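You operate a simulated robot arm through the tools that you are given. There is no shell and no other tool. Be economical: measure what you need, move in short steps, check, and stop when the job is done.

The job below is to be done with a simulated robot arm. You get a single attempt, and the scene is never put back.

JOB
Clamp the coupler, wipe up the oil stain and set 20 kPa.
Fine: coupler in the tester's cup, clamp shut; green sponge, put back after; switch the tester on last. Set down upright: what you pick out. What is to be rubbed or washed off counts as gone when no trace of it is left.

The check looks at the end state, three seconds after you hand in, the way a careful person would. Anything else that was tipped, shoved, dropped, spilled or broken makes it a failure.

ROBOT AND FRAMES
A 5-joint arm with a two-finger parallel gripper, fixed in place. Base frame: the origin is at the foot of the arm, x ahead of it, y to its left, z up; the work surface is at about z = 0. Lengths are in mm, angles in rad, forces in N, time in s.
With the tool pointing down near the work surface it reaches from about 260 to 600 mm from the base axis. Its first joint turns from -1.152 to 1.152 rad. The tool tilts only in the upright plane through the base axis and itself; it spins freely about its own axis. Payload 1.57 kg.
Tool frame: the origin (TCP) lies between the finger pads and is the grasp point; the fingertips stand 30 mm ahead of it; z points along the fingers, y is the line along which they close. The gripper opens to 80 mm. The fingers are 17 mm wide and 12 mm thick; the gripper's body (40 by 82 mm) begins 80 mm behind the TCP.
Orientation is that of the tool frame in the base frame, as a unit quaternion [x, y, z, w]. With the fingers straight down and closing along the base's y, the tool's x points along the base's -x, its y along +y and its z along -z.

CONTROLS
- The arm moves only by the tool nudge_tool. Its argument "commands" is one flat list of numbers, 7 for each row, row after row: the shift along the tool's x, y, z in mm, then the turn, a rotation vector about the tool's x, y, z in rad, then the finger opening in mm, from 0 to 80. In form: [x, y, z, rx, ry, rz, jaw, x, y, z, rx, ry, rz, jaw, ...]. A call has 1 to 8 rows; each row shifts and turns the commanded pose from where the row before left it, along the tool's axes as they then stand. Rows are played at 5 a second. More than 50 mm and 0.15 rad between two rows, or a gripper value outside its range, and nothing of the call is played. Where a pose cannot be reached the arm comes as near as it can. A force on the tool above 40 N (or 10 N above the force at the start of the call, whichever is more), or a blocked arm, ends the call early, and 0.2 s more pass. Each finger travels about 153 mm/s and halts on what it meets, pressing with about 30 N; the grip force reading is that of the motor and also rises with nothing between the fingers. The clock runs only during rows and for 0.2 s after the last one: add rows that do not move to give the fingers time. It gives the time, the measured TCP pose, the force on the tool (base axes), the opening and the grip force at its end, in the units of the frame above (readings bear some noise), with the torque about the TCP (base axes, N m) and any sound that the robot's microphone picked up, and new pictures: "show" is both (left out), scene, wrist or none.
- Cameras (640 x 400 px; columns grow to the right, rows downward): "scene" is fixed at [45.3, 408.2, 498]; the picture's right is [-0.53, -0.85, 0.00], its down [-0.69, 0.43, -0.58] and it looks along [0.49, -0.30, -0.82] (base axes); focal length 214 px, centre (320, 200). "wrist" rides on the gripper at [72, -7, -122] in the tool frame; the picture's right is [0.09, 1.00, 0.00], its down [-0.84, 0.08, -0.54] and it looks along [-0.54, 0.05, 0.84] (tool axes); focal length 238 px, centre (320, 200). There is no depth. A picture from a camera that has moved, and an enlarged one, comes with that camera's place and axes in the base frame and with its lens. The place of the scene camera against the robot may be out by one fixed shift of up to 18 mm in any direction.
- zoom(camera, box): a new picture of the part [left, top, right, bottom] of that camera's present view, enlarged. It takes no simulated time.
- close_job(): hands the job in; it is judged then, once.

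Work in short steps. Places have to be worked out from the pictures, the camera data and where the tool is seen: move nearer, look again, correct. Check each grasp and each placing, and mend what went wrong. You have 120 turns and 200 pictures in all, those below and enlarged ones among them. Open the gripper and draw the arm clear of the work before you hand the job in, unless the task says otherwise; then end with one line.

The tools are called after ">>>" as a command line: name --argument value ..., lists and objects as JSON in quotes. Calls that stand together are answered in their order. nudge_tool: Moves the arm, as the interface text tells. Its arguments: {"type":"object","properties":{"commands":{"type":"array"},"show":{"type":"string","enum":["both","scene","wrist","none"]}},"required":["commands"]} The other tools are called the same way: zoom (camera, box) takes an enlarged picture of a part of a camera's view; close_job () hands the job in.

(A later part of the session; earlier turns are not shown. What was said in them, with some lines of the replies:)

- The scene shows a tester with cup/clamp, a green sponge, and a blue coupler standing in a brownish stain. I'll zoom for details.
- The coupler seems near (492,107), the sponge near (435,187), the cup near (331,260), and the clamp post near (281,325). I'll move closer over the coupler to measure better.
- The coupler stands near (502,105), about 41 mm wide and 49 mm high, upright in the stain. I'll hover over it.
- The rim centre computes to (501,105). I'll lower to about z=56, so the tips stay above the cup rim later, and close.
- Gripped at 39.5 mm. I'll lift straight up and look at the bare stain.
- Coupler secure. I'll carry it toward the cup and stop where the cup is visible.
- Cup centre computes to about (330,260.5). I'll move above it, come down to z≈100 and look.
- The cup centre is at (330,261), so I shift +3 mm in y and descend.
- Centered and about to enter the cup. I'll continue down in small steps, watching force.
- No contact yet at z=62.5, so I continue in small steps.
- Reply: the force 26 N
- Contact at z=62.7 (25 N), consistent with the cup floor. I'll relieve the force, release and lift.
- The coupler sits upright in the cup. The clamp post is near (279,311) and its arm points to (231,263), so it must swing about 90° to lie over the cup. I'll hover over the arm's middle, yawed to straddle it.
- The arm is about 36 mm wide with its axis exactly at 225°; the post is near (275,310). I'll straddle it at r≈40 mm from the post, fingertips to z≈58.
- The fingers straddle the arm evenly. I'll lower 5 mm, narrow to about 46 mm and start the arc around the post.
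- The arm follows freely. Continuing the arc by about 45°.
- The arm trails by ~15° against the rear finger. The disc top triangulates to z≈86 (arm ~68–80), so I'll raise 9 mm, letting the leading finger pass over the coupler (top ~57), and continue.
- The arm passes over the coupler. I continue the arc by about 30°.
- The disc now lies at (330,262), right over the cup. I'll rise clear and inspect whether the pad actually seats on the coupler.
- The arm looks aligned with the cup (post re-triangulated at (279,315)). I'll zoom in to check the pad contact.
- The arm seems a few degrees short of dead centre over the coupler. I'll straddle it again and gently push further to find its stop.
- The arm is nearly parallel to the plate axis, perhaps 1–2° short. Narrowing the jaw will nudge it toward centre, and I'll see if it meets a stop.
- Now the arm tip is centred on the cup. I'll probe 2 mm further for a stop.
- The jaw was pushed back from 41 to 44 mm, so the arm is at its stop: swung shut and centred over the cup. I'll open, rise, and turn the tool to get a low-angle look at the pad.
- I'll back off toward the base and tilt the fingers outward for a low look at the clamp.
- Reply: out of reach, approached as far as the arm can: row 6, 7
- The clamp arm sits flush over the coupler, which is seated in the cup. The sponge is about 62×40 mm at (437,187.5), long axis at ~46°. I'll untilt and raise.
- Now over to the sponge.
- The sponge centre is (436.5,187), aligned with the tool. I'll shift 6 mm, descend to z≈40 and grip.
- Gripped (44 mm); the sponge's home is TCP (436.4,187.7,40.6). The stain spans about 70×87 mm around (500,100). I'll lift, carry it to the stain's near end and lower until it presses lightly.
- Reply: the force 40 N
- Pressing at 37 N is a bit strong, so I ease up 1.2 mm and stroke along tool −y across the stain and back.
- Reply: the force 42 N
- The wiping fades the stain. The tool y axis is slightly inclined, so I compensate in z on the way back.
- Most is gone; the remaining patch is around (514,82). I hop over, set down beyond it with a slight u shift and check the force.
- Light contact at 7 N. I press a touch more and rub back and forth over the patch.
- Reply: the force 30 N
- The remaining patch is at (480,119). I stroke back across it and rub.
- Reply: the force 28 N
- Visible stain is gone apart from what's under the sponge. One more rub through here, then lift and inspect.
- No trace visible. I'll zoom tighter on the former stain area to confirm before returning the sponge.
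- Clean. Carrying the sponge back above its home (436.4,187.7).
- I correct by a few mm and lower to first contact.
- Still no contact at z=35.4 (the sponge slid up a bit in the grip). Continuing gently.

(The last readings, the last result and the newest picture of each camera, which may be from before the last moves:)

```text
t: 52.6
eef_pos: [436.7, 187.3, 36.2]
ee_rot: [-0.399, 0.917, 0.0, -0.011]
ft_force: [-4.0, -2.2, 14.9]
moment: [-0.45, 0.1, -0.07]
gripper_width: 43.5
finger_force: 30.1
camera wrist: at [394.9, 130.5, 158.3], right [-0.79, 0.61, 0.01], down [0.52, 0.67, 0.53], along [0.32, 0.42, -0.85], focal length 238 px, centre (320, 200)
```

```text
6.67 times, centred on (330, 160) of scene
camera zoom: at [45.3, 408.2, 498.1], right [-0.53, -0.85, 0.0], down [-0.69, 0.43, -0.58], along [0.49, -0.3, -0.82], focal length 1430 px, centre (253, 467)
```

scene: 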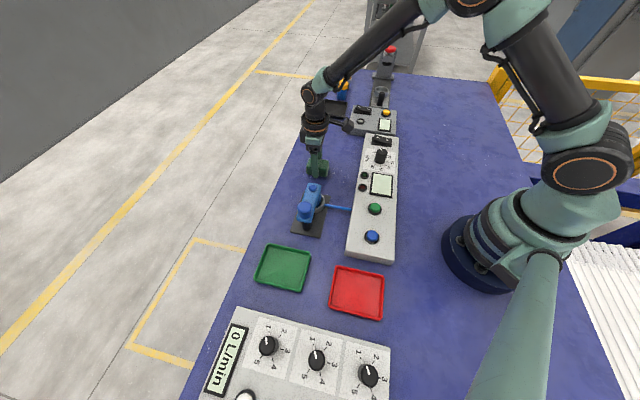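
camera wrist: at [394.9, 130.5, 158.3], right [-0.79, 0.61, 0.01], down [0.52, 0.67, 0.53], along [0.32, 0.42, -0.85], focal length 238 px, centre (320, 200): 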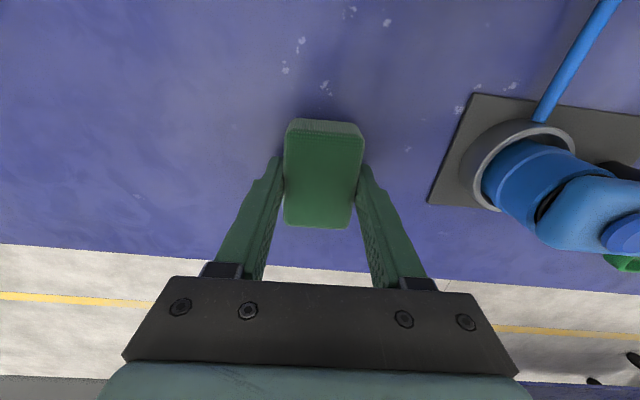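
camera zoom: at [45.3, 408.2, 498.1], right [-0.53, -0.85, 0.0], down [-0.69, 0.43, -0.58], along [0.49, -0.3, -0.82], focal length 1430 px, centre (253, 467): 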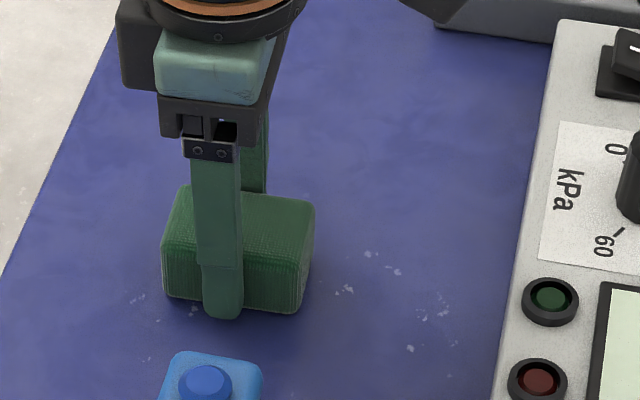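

The sponge is on the table at its original place. Releasing and lifting.

>>> nudge_tool --commands '[0, 0, -0.6, 0, 0, 0, 30, 0, 0, 0, 0, 0, 0, 55, 0, 0, 0, 0, 0, 0, 80, 0, 0, -30, 0, 0, 0, 80, 0, 0, -45, 0, 0, 0, 80, 0, 0, -45, 0, 0, 0, 80, 0, 0, 0, 0, 0, 0, 80]'

>>> zoom --camera "wrist" --box '[140, 40, 500, 240]'

>>> zoom --camera "scene" --box '[290, 130, 370, 190]'

```text
t: 54.2
eef_pos: [440.8, 182.4, 152.8]
ee_rot: [-0.399, 0.917, 0.0, -0.012]
ft_force: [0.3, 0.3, -0.5]
moment: [0.0, -0.02, 0.0]
gripper_width: 79.8
finger_force: 0.0
camera wrist: at [399.4, 125.7, 275.4], right [-0.79, 0.61, 0.01], down [0.53, 0.67, 0.53], along [0.31, 0.42, -0.85], focal length 238 px, centre (320, 200)
```

scene: 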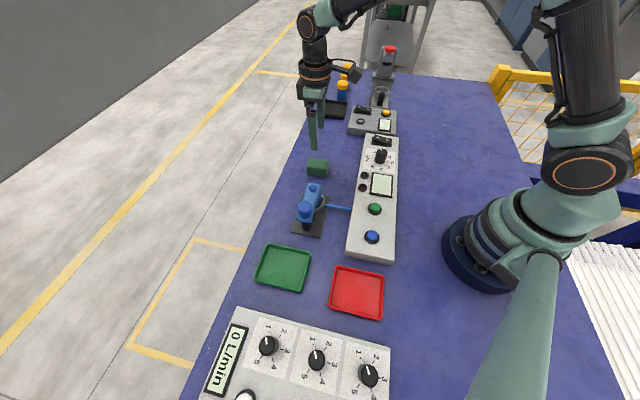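
wrist: 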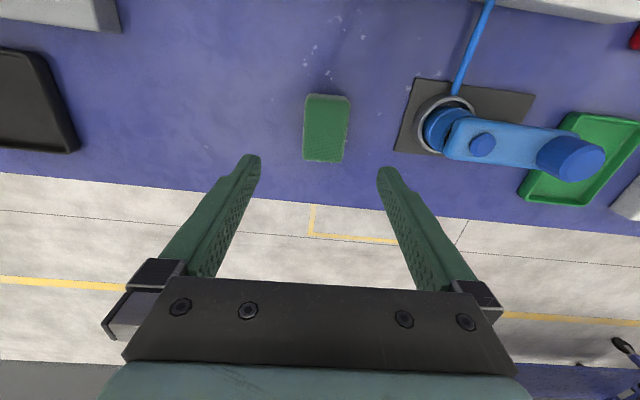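

```text
1.78 times, centred on (320, 140) of wrist
camera zoom: at [399.4, 125.7, 275.4], right [-0.79, 0.61, 0.01], down [0.53, 0.67, 0.53], along [0.31, 0.42, -0.85], focal length 424 px, centre (320, 307)
```

zoom: 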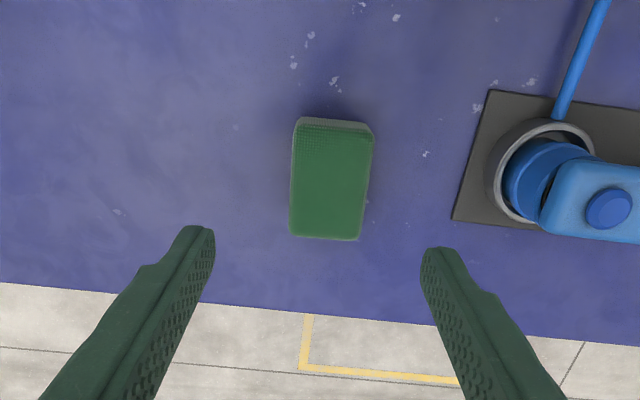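

```text
6.67 times, centred on (330, 160) of scene
camera zoom: at [45.3, 408.2, 498.0], right [-0.53, -0.85, 0.0], down [-0.69, 0.43, -0.58], along [0.49, -0.3, -0.82], focal length 1430 px, centre (253, 467)
```

zoom: 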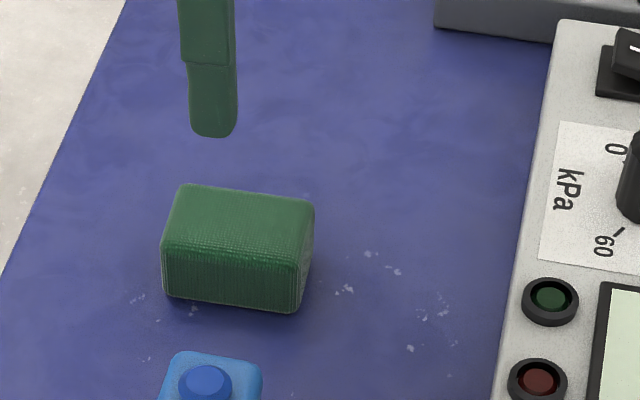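

Sponge back in place, stain gone, clamp unchanged. Now over to the kPa knob near (345,20).

>>> nudge_tool --commands '[45, -10.1, 0, 0, 0, 0, 80, 45, -10.1, 0, 0, 0, 0, 80, 45, -10.1, 0, 0, 0, 0, 80, 45, -10.1, 0, 0, 0, 0, 80, 0, 0, 0, 0, 0, 0, 80]' --show "wrist"

>>> zoom --camera "wrist" --box '[200, 60, 440, 240]'

```text
t: 55.4
eef_pos: [347.3, 24.1, 149.3]
ee_rot: [-0.398, 0.917, 0.006, -0.017]
ft_force: [0.8, 0.7, 0.3]
moment: [-0.02, -0.04, -0.02]
gripper_width: 80.0
finger_force: 0.0
camera wrist: at [307.8, -34.1, 273.6], right [-0.79, 0.61, 0.03], down [0.53, 0.67, 0.52], along [0.3, 0.43, -0.85], focal length 238 px, centre (320, 200)
```

wrist: 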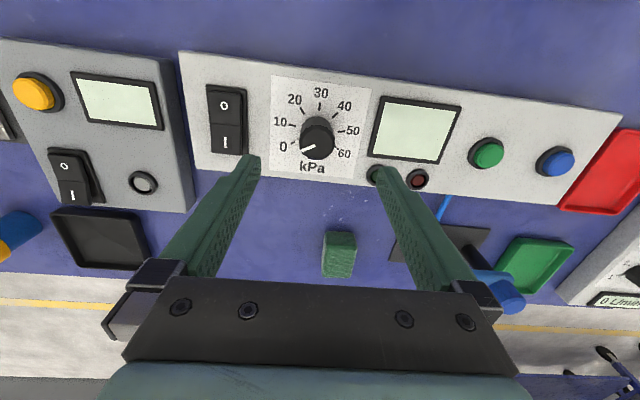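

```text
2.22 times, centred on (320, 150) of wrist
camera zoom: at [307.8, -34.1, 273.6], right [-0.79, 0.61, 0.03], down [0.53, 0.67, 0.52], along [0.3, 0.43, -0.85], focal length 530 px, centre (320, 311)
```

zoom: 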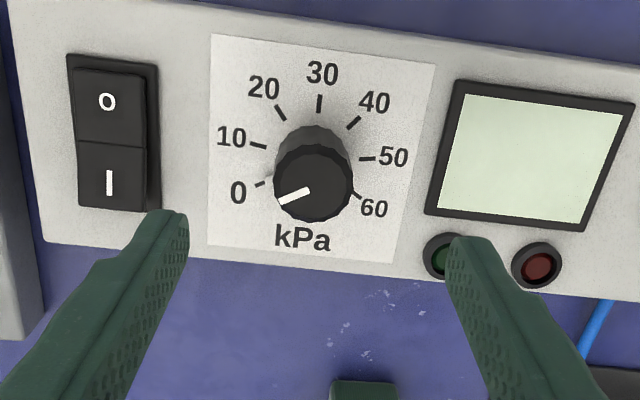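

The knob is ~30 mm wide at (345,19), top z≈74, pointing at 0. Ticks are 40° apart, clockwise from above, so 20 kPa is about 80° clockwise. I'll correct the small tilt and centre above it.

>>> nudge_tool --commands '[5, -1.8, 0, 0.026, -0.025, 0, 60, 0, 0, 20, 0, 0, 0, 60, 0, 0, 15, 0, 0, 0, 60, 0, 0, 0, 0, 0, 0, 60]' --show "wrist"

>>> zoom --camera "wrist" --box '[200, 60, 440, 240]'

>>> zoom --camera "scene" --box '[340, 110, 420, 180]'

```text
t: 56.4
eef_pos: [344.3, 18.5, 117.0]
ee_rot: [-0.398, 0.917, 0.0, 0.0]
ft_force: [0.2, 0.4, -0.6]
moment: [0.0, 0.02, -0.03]
gripper_width: 60.2
finger_force: 0.1
camera wrist: at [300.0, -37.7, 238.7], right [-0.79, 0.61, 0.0], down [0.51, 0.66, 0.54], along [0.33, 0.43, -0.84], focal length 238 px, centre (320, 200)
```

wrist: 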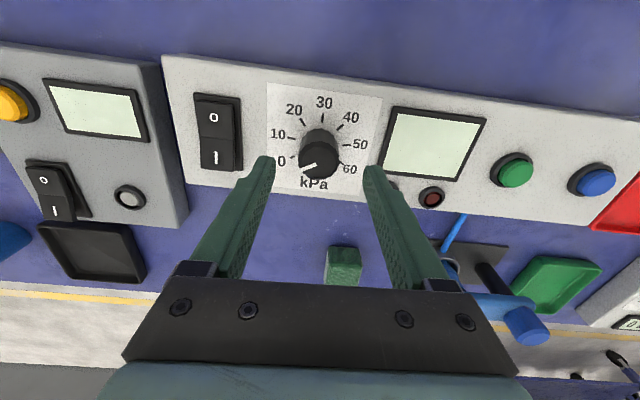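

```text
2.22 times, centred on (320, 150) of wrist
camera zoom: at [300.0, -37.7, 238.7], right [-0.79, 0.61, 0.0], down [0.51, 0.66, 0.54], along [0.33, 0.43, -0.84], focal length 530 px, centre (320, 311)
```

zoom: 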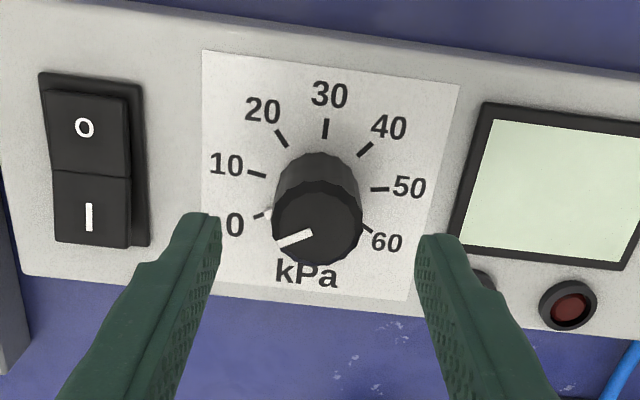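

```text
5.71 times, centred on (380, 145) of scene
camera zoom: at [45.3, 408.2, 498.0], right [-0.53, -0.85, 0.0], down [-0.69, 0.43, -0.58], along [0.49, -0.3, -0.82], focal length 1226 px, centre (-23, 514)
```

zoom: 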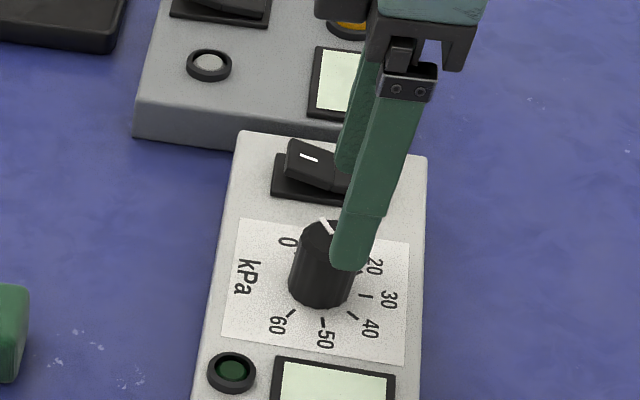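

Centred. Descending to z≈81 and closing on the knob.

>>> nudge_tool --commands '[0, 0, 15, 0, 0, 0, 60, 0, 0, 13, 0, 0, 0, 60, 0, 0, 8, 0, 0, 0, 60, 0, 0, 0, 0, 0, 0, 60, 0, 0, 0, 0, 0, 0, 22, 0, 0, 0, 0, 0, 0, 22, 0, 0, 0, 0, 0, 0, 22]' --show "wrist"

>>> zoom --camera "wrist" --box '[200, 60, 440, 240]'

```text
t: 58.0
eef_pos: [346.1, 20.4, 81.4]
ee_rot: [-0.397, 0.918, 0.0, 0.001]
ft_force: [12.6, -16.1, -14.3]
moment: [-0.13, 0.09, -0.03]
gripper_width: 31.5
finger_force: 40.1
camera wrist: at [301.5, -36.8, 203.3], right [-0.79, 0.61, 0.0], down [0.51, 0.66, 0.54], along [0.34, 0.43, -0.84], focal length 238 px, centre (320, 200)
```

wrist: 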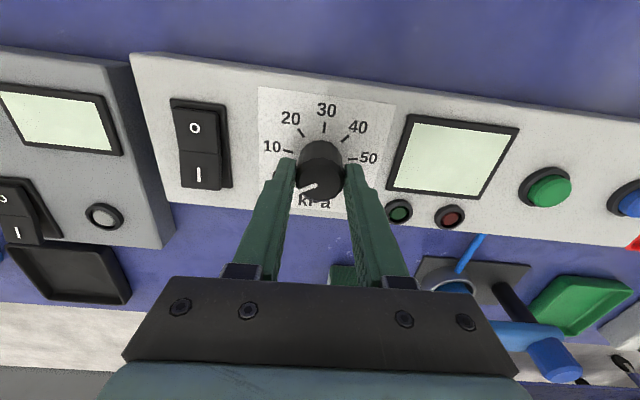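

```text
2.22 times, centred on (320, 150) of wrist
camera zoom: at [301.5, -36.8, 203.3], right [-0.79, 0.61, 0.0], down [0.51, 0.66, 0.54], along [0.34, 0.43, -0.84], focal length 530 px, centre (320, 311)
```

zoom: 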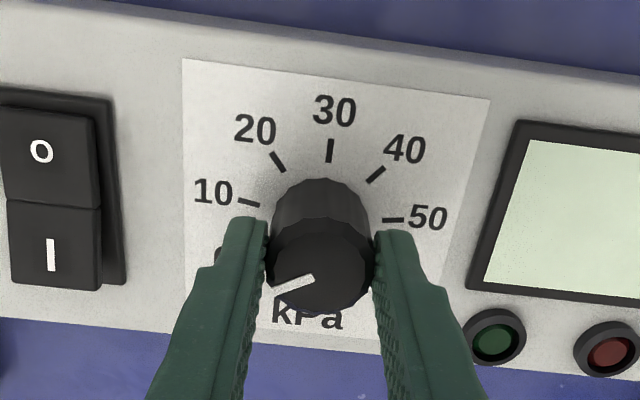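

Gripped at 31.5 mm with some side force along tool −y, so I shift that way by 1.5 mm and start turning clockwise 40°.

>>> nudge_tool --commands '[0, -1.5, 0, 0, 0, 0, 22, 0, 0, 0, 0, 0, 0.14, 22, 0, 0, 0, 0, 0, 0.14, 22, 0, 0, 0, 0, 0, 0.14, 22, 0, 0, 0, 0, 0, 0.14, 22, 0, 0, 0, 0, 0, 0.14, 22, 0, 0, 0, 0, 0, 0, 22]' --show "wrist"

>>> zoom --camera "wrist" --box '[200, 60, 440, 240]'

```text
t: 59.6
eef_pos: [346.3, 20.5, 81.4]
ee_rot: [-0.059, 0.998, 0.0, 0.001]
ft_force: [0.8, 18.4, 1.3]
moment: [0.95, -0.72, -0.02]
gripper_width: 31.3
finger_force: 40.7
camera wrist: at [275.2, 5.5, 203.3], right [-0.21, 0.98, 0.0], down [0.82, 0.17, 0.54], along [0.53, 0.11, -0.84], focal length 238 px, centre (320, 200)
```

wrist: 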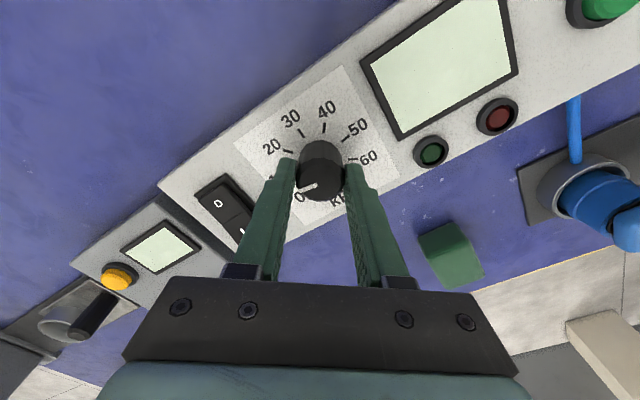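

```text
2.22 times, centred on (320, 150) of wrist
camera zoom: at [275.2, 5.5, 203.3], right [-0.21, 0.98, 0.0], down [0.82, 0.17, 0.54], along [0.53, 0.11, -0.84], focal length 530 px, centre (320, 311)
```

zoom: 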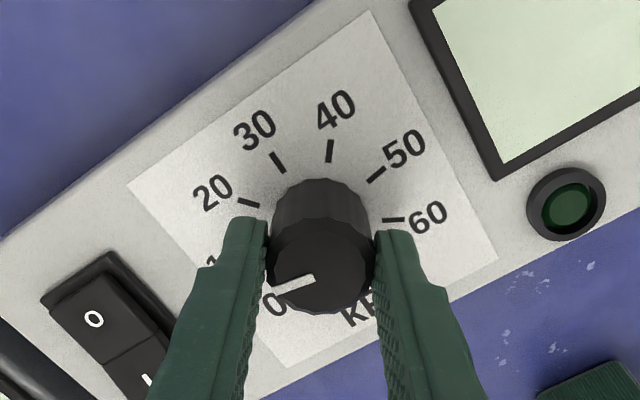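

The knob turns with the gripper (now ≈10). Continuing another 40°.

>>> nudge_tool --commands '[0, 0.7, 0, 0, 0, 0.14, 22, 0, 0, 0, 0, 0, 0.14, 22, 0, 0, 0, 0, 0, 0.14, 22, 0, 0, 0, 0, 0, 0.14, 22, 0, 0, 0, 0, 0, 0.14, 22, 0, 0, 0, 0, 0, 0, 22]' --show "wrist"

>>> zoom --camera "wrist" --box '[200, 60, 440, 240]'

```text
t: 61.0
eef_pos: [345.8, 21.6, 81.7]
ee_rot: [0.287, 0.958, 0.0, 0.0]
ft_force: [10.6, 14.1, -30.0]
moment: [-0.31, -0.29, 0.0]
gripper_width: 31.5
finger_force: 40.5
camera wrist: at [282.4, 55.2, 203.5], right [0.47, 0.88, 0.0], down [0.74, -0.4, 0.54], along [0.48, -0.26, -0.84], focal length 238 px, centre (320, 200)
```

wrist: 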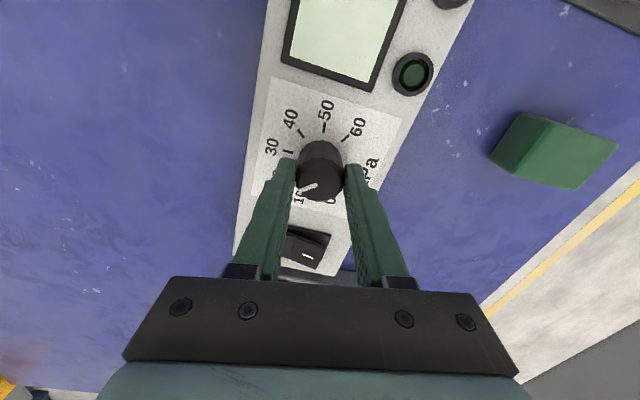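

```text
2.22 times, centred on (320, 150) of wrist
camera zoom: at [282.4, 55.2, 203.5], right [0.47, 0.88, 0.0], down [0.74, -0.4, 0.54], along [0.48, -0.26, -0.84], focal length 530 px, centre (320, 311)
```

zoom: 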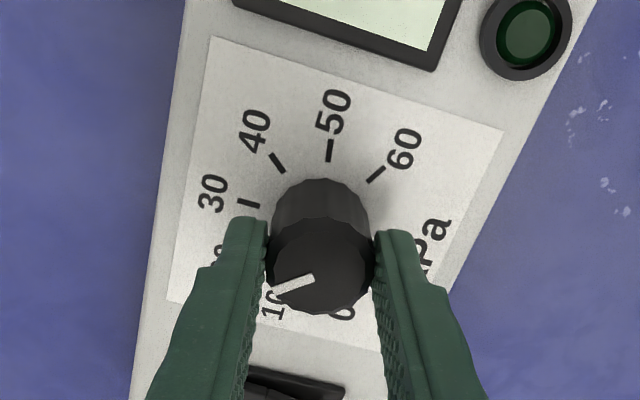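

The tool turned 80.2°; the pointer should now be at the 20 tick. I'll release, rise and check the reading.

>>> nudge_tool --commands '[0, 0, 0, 0, 0, 0, 40, 0, 0, 0, 0, 0, 0, 60, 0, 0, -25, 0, 0, 0, 60, 0, 0, -40, 0, 0, 0, 60, 0, 0, 0, 0, 0, 0, 60]' --show "wrist"

>>> zoom --camera "wrist" --box '[220, 60, 420, 210]'

>>> zoom --camera "scene" --box '[350, 120, 410, 180]'

```text
t: 62.2
eef_pos: [347.4, 21.0, 147.8]
ee_rot: [0.286, 0.958, -0.001, 0.0]
ft_force: [0.0, 0.0, -0.3]
moment: [-0.01, 0.0, -0.01]
gripper_width: 59.9
finger_force: 0.0
camera wrist: at [283.6, 53.3, 270.7], right [0.47, 0.88, 0.0], down [0.74, -0.4, 0.54], along [0.48, -0.25, -0.84], focal length 238 px, centre (320, 200)
```

wrist: 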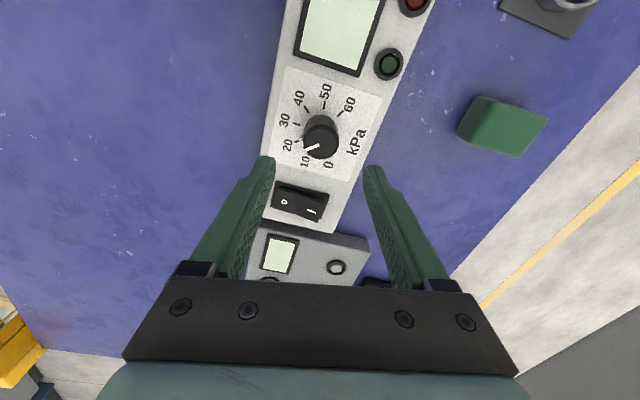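

```text
2.67 times, centred on (320, 135) of wrist
camera zoom: at [283.6, 53.3, 270.7], right [0.47, 0.88, 0.0], down [0.74, -0.4, 0.54], along [0.48, -0.25, -0.84], focal length 636 px, centre (320, 373)
```

zoom: 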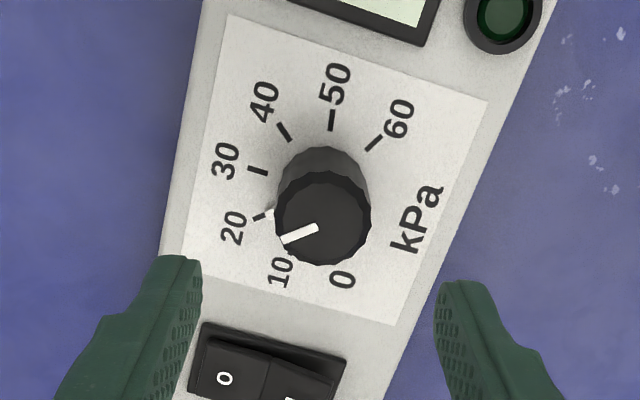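

```text
6.67 times, centred on (380, 150) of scene
camera zoom: at [45.3, 408.2, 498.0], right [-0.53, -0.85, 0.0], down [-0.69, 0.43, -0.58], along [0.49, -0.3, -0.82], focal length 1430 px, centre (-80, 533)
```

zoom: 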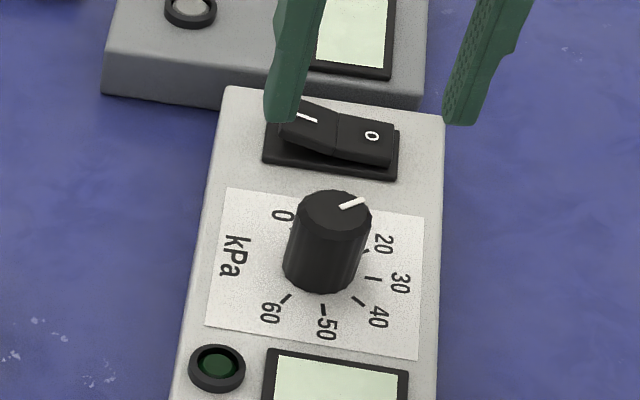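

The pointer measures −95.6°, matching the 20 tick at −95.6°. Next is the rocker: the I half is near (414,−28), z≈50–55. I'll close the fingers, yaw to align with the rocker and hover over the I half.

>>> nudge_tool --commands '[0, 0, 0, 0, 0, -0.137, 0, 0, 0, 0, 0, 0, -0.137, 0, 0, 0, 0, 0, 0, -0.137, 0, 0, 0, 0, 0, 0, -0.137, 0, 0, 0, 0, 0, 0, -0.137, 0, 0, 0, 0, 0, 0, -0.137, 0, 0, 0, 0, 0, 0, -0.137, 0, 0, 0, 0, 0, 0, -0.137, 0]' --show "none"

>>> nudge_tool --commands '[0, 0, 0, 0, 0, -0.137, 0, 0, 0, 0, 0, 0, -0.137, 0, -6, -41, 0, 0, 0, 0, 0, -6, -41, 0, 0, 0, 0, 0, 0, 0, 20, 0, 0, 0, 0, 0, 0, 15, 0, 0, 0, 0, 0, 0, 0, 0, 0, 0, 0]' --show "both"

>>> zoom --camera "wrist" --box '[220, 80, 420, 230]'

>>> zoom --camera "scene" --box '[350, 110, 410, 170]'

```text
t: 64.0
eef_pos: [345.6, 21.7, 146.7]
ee_rot: [-0.256, 0.967, 0.0, 0.001]
ft_force: [0.3, -0.3, -0.1]
moment: [0.0, -0.02, 0.0]
gripper_width: 0.0
finger_force: 21.5
```

```text
t: 65.6
eef_pos: [414.0, -28.4, 111.1]
ee_rot: [-0.384, 0.923, 0.0, -0.001]
ft_force: [-0.8, 0.2, 0.9]
moment: [-0.01, 0.0, -0.03]
gripper_width: 0.0
finger_force: 21.3
camera wrist: at [369.1, -84.7, 233.4], right [-0.77, 0.64, 0.0], down [0.54, 0.65, 0.54], along [0.34, 0.42, -0.84], focal length 238 px, centre (320, 200)
```

scene: 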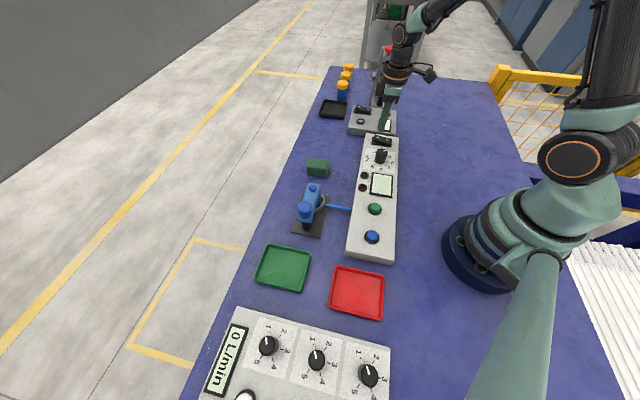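
wrist: 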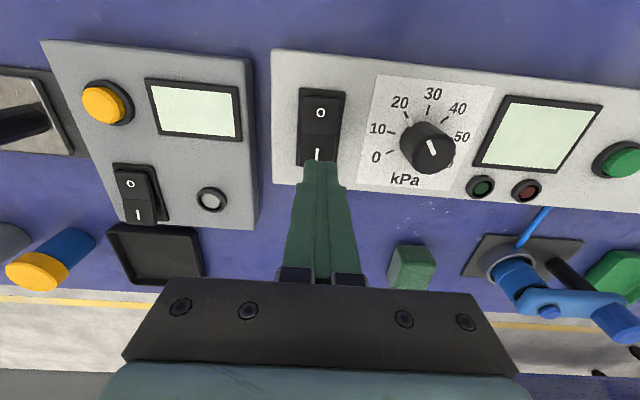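

```text
2.67 times, centred on (320, 155) of wrist
camera zoom: at [369.1, -84.7, 233.4], right [-0.77, 0.64, 0.0], down [0.54, 0.65, 0.54], along [0.34, 0.42, -0.84], focal length 636 px, centre (320, 320)
```

zoom: 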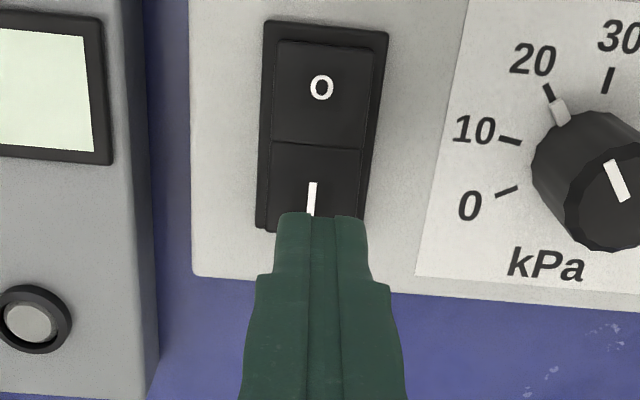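

```text
6.67 times, centred on (380, 140) of scene
camera zoom: at [45.3, 408.2, 498.0], right [-0.53, -0.85, 0.0], down [-0.69, 0.43, -0.58], along [0.49, -0.3, -0.82], focal length 1430 px, centre (-80, 600)
```

zoom: 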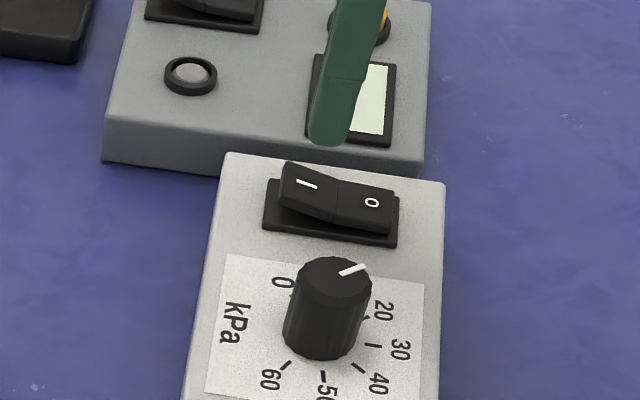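

Pointer confirmed at 20 and the I half is raised (off). I'll shift slightly onto the I label and press down in small steps.

>>> nudge_tool --commands '[-3, -2.5, 10, 0, 0, 0, 0, 0, 0, 10, 0, 0, 0, 0, 0, 0, 3, 0, 0, 0, 0, 0, 0, 3, 0, 0, 0, 0, 0, 0, 0, 0, 0, 0, 0]' --show "scene"

>>> zoom --camera "scene" --box '[350, 110, 410, 170]'

```text
t: 66.8
eef_pos: [416.3, -28.3, 84.8]
ee_rot: [-0.385, 0.923, 0.001, -0.001]
ft_force: [0.4, 0.5, 0.3]
moment: [-0.04, -0.06, -0.01]
gripper_width: 0.0
finger_force: 21.2
```

scene: 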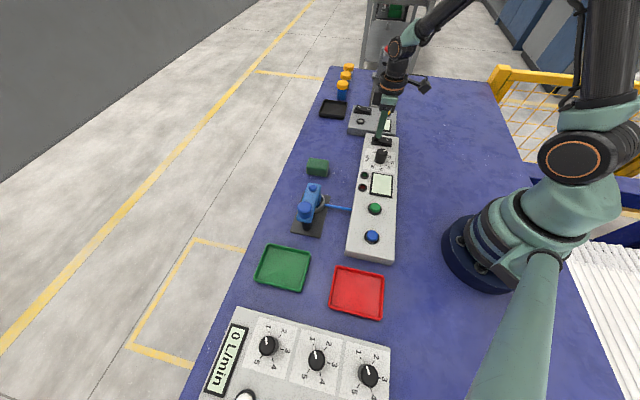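

```text
6.67 times, centred on (380, 140) of scene
camera zoom: at [45.3, 408.2, 498.0], right [-0.53, -0.85, 0.0], down [-0.69, 0.43, -0.58], along [0.49, -0.3, -0.82], focal length 1430 px, centre (-80, 600)
```

zoom: 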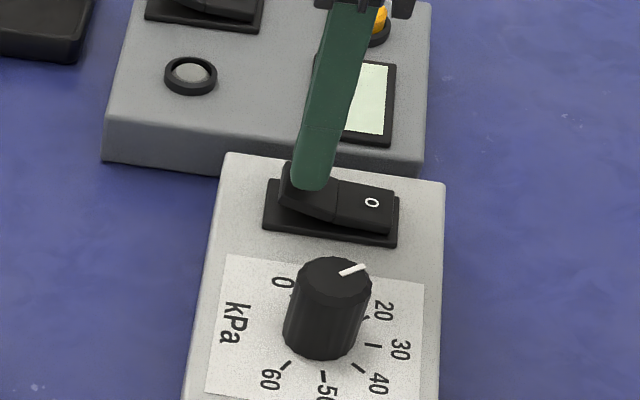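

Fingertip is right above the I half, almost touching. Pressing on in small steps.

>>> nudge_tool --commands '[0, 0, 1.5, 0, 0, 0, 0, 0, 0, 1.5, 0, 0, 0, 0, 0, 0, 1.5, 0, 0, 0, 0, 0, 0, 1.5, 0, 0, 0, 0, 0, 0, 1.5, 0, 0, 0, 0, 0, 0, 0, 0, 0, 0, 0]' --show "scene"

>>> zoom --camera "scene" --box '[350, 110, 410, 170]'

```text
t: 68.2
eef_pos: [416.4, -26.5, 77.3]
ee_rot: [-0.384, 0.923, 0.001, -0.002]
ft_force: [0.1, -0.1, 0.4]
moment: [-0.01, 0.01, -0.01]
gripper_width: 0.0
finger_force: 21.1
```

scene: 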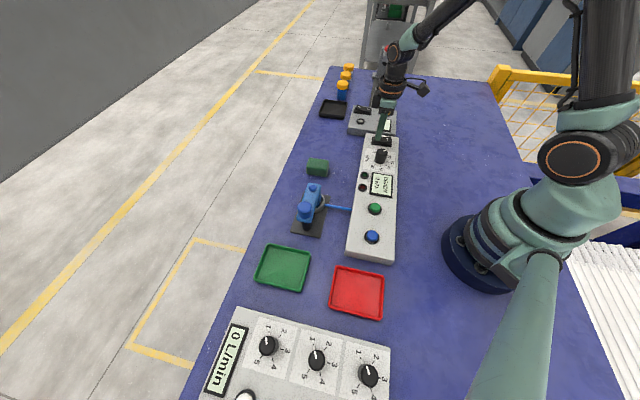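

```text
6.67 times, centred on (380, 140) of scene
camera zoom: at [45.3, 408.2, 498.0], right [-0.53, -0.85, 0.0], down [-0.69, 0.43, -0.58], along [0.49, -0.3, -0.82], focal length 1430 px, centre (-80, 600)
```

zoom: 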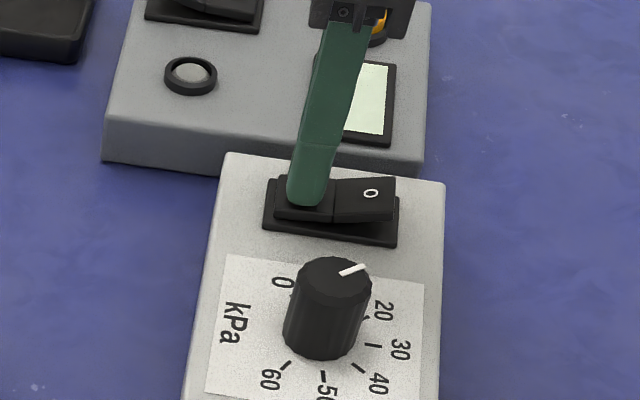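

The rocker flipped and the tester's display lit up. I'll rise straight up and read it.

>>> nudge_tool --commands '[0, 0, -30, 0, 0, 0, 0, 0, 0, -45, 0, 0, 0, 0, 0, 0, -45, 0, 0, 0, 40, 0, 0, -30, 0, 0, 0, 60, 0, 0, 0, 0, 0, 0, 60, 0, 0, 0, 0, 0, 0, 60]'

>>> zoom --camera "scene" --box '[350, 120, 410, 200]'

>>> zoom --camera "wrist" --box '[280, 60, 560, 260]'

```text
t: 69.6
eef_pos: [416.3, -34.7, 225.4]
ee_rot: [-0.383, 0.924, 0.001, -0.001]
ft_force: [0.3, -0.4, 0.4]
moment: [-0.02, 0.0, 0.0]
gripper_width: 59.9
finger_force: 0.1
camera wrist: at [371.6, -90.7, 346.8], right [-0.77, 0.64, 0.0], down [0.54, 0.65, 0.54], along [0.34, 0.42, -0.84], focal length 238 px, centre (320, 200)
```

scene: 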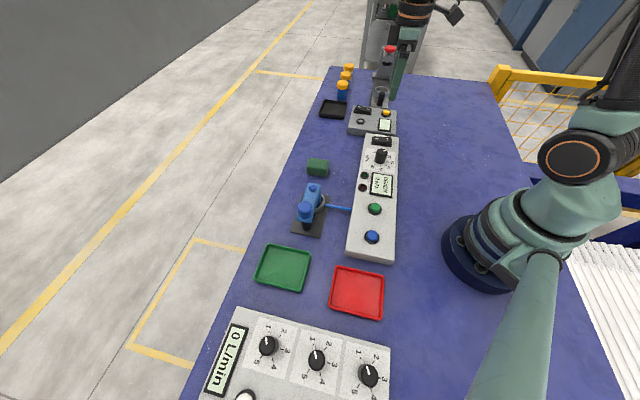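
wrist: 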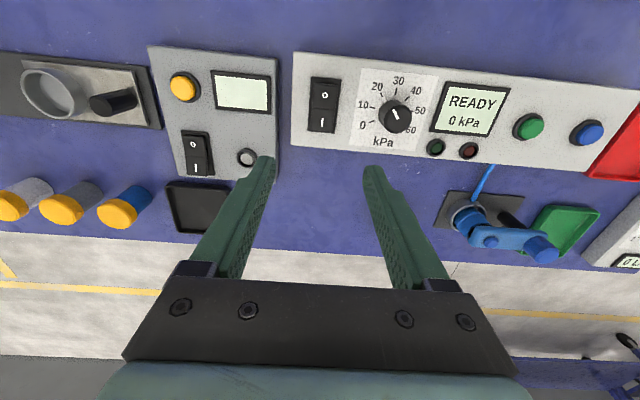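

```text
5.00 times, centred on (380, 160) of scene
camera zoom: at [45.3, 408.2, 498.0], right [-0.53, -0.85, 0.0], down [-0.69, 0.43, -0.58], along [0.49, -0.3, -0.82], focal length 1072 px, centre (20, 400)
```

zoom: 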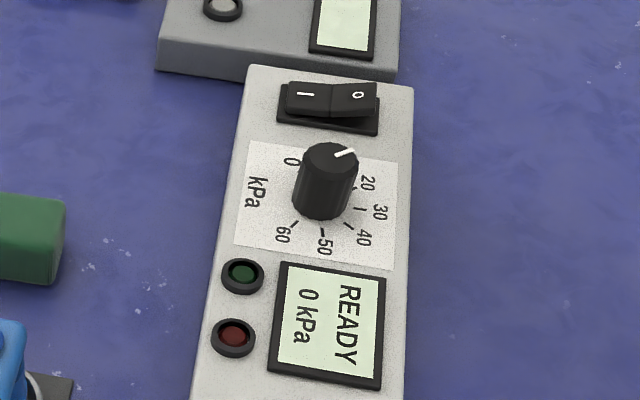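

```text
2.00 times, centred on (420, 160) of wrist
camera zoom: at [371.6, -90.7, 346.8], right [-0.77, 0.64, 0.0], down [0.54, 0.65, 0.54], along [0.34, 0.42, -0.84], focal length 477 px, centre (120, 280)
```

zoom: 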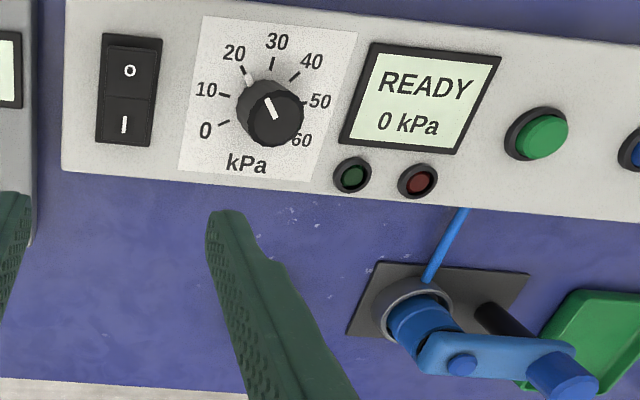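

Display reads READY, dial at 20, rocker on I. Last, an unobstructed check of the stain area, sponge and clamp.

>>> zoom --camera "scene" --box '[300, 125, 360, 175]'

>>> zoom --camera "scene" --box '[280, 155, 360, 245]'

```text
8.00 times, centred on (330, 150) of scene
camera zoom: at [45.3, 408.2, 498.0], right [-0.53, -0.85, 0.0], down [-0.69, 0.43, -0.58], along [0.49, -0.3, -0.82], focal length 1716 px, centre (240, 600)
```

zoom: 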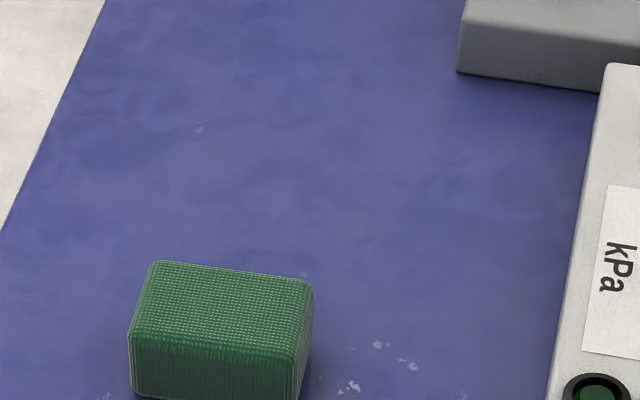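

```text
4.44 times, centred on (320, 200) of scene
camera zoom: at [45.3, 408.2, 498.0], right [-0.53, -0.85, 0.0], down [-0.69, 0.43, -0.58], along [0.49, -0.3, -0.82], focal length 953 px, centre (320, 200)
```

zoom: 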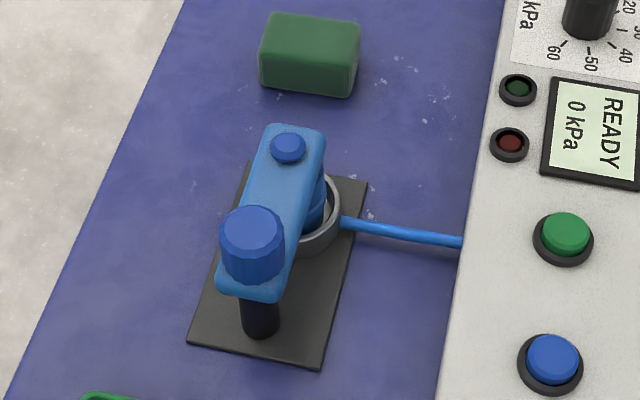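

Everything is in place and the arm is clear with the gripper open, so I'm handing in.

>>> close_job

```text
The job is handed in.
```

The coupler is upright in the tester's cup with the clamp swung shut to its stop. No trace of the oil stain shows and the green sponge is back in its place. The dial is at 20 kPa, and I switched the tester on last; its display reads READY, 0 kPa, and I did not press any of its buttons.
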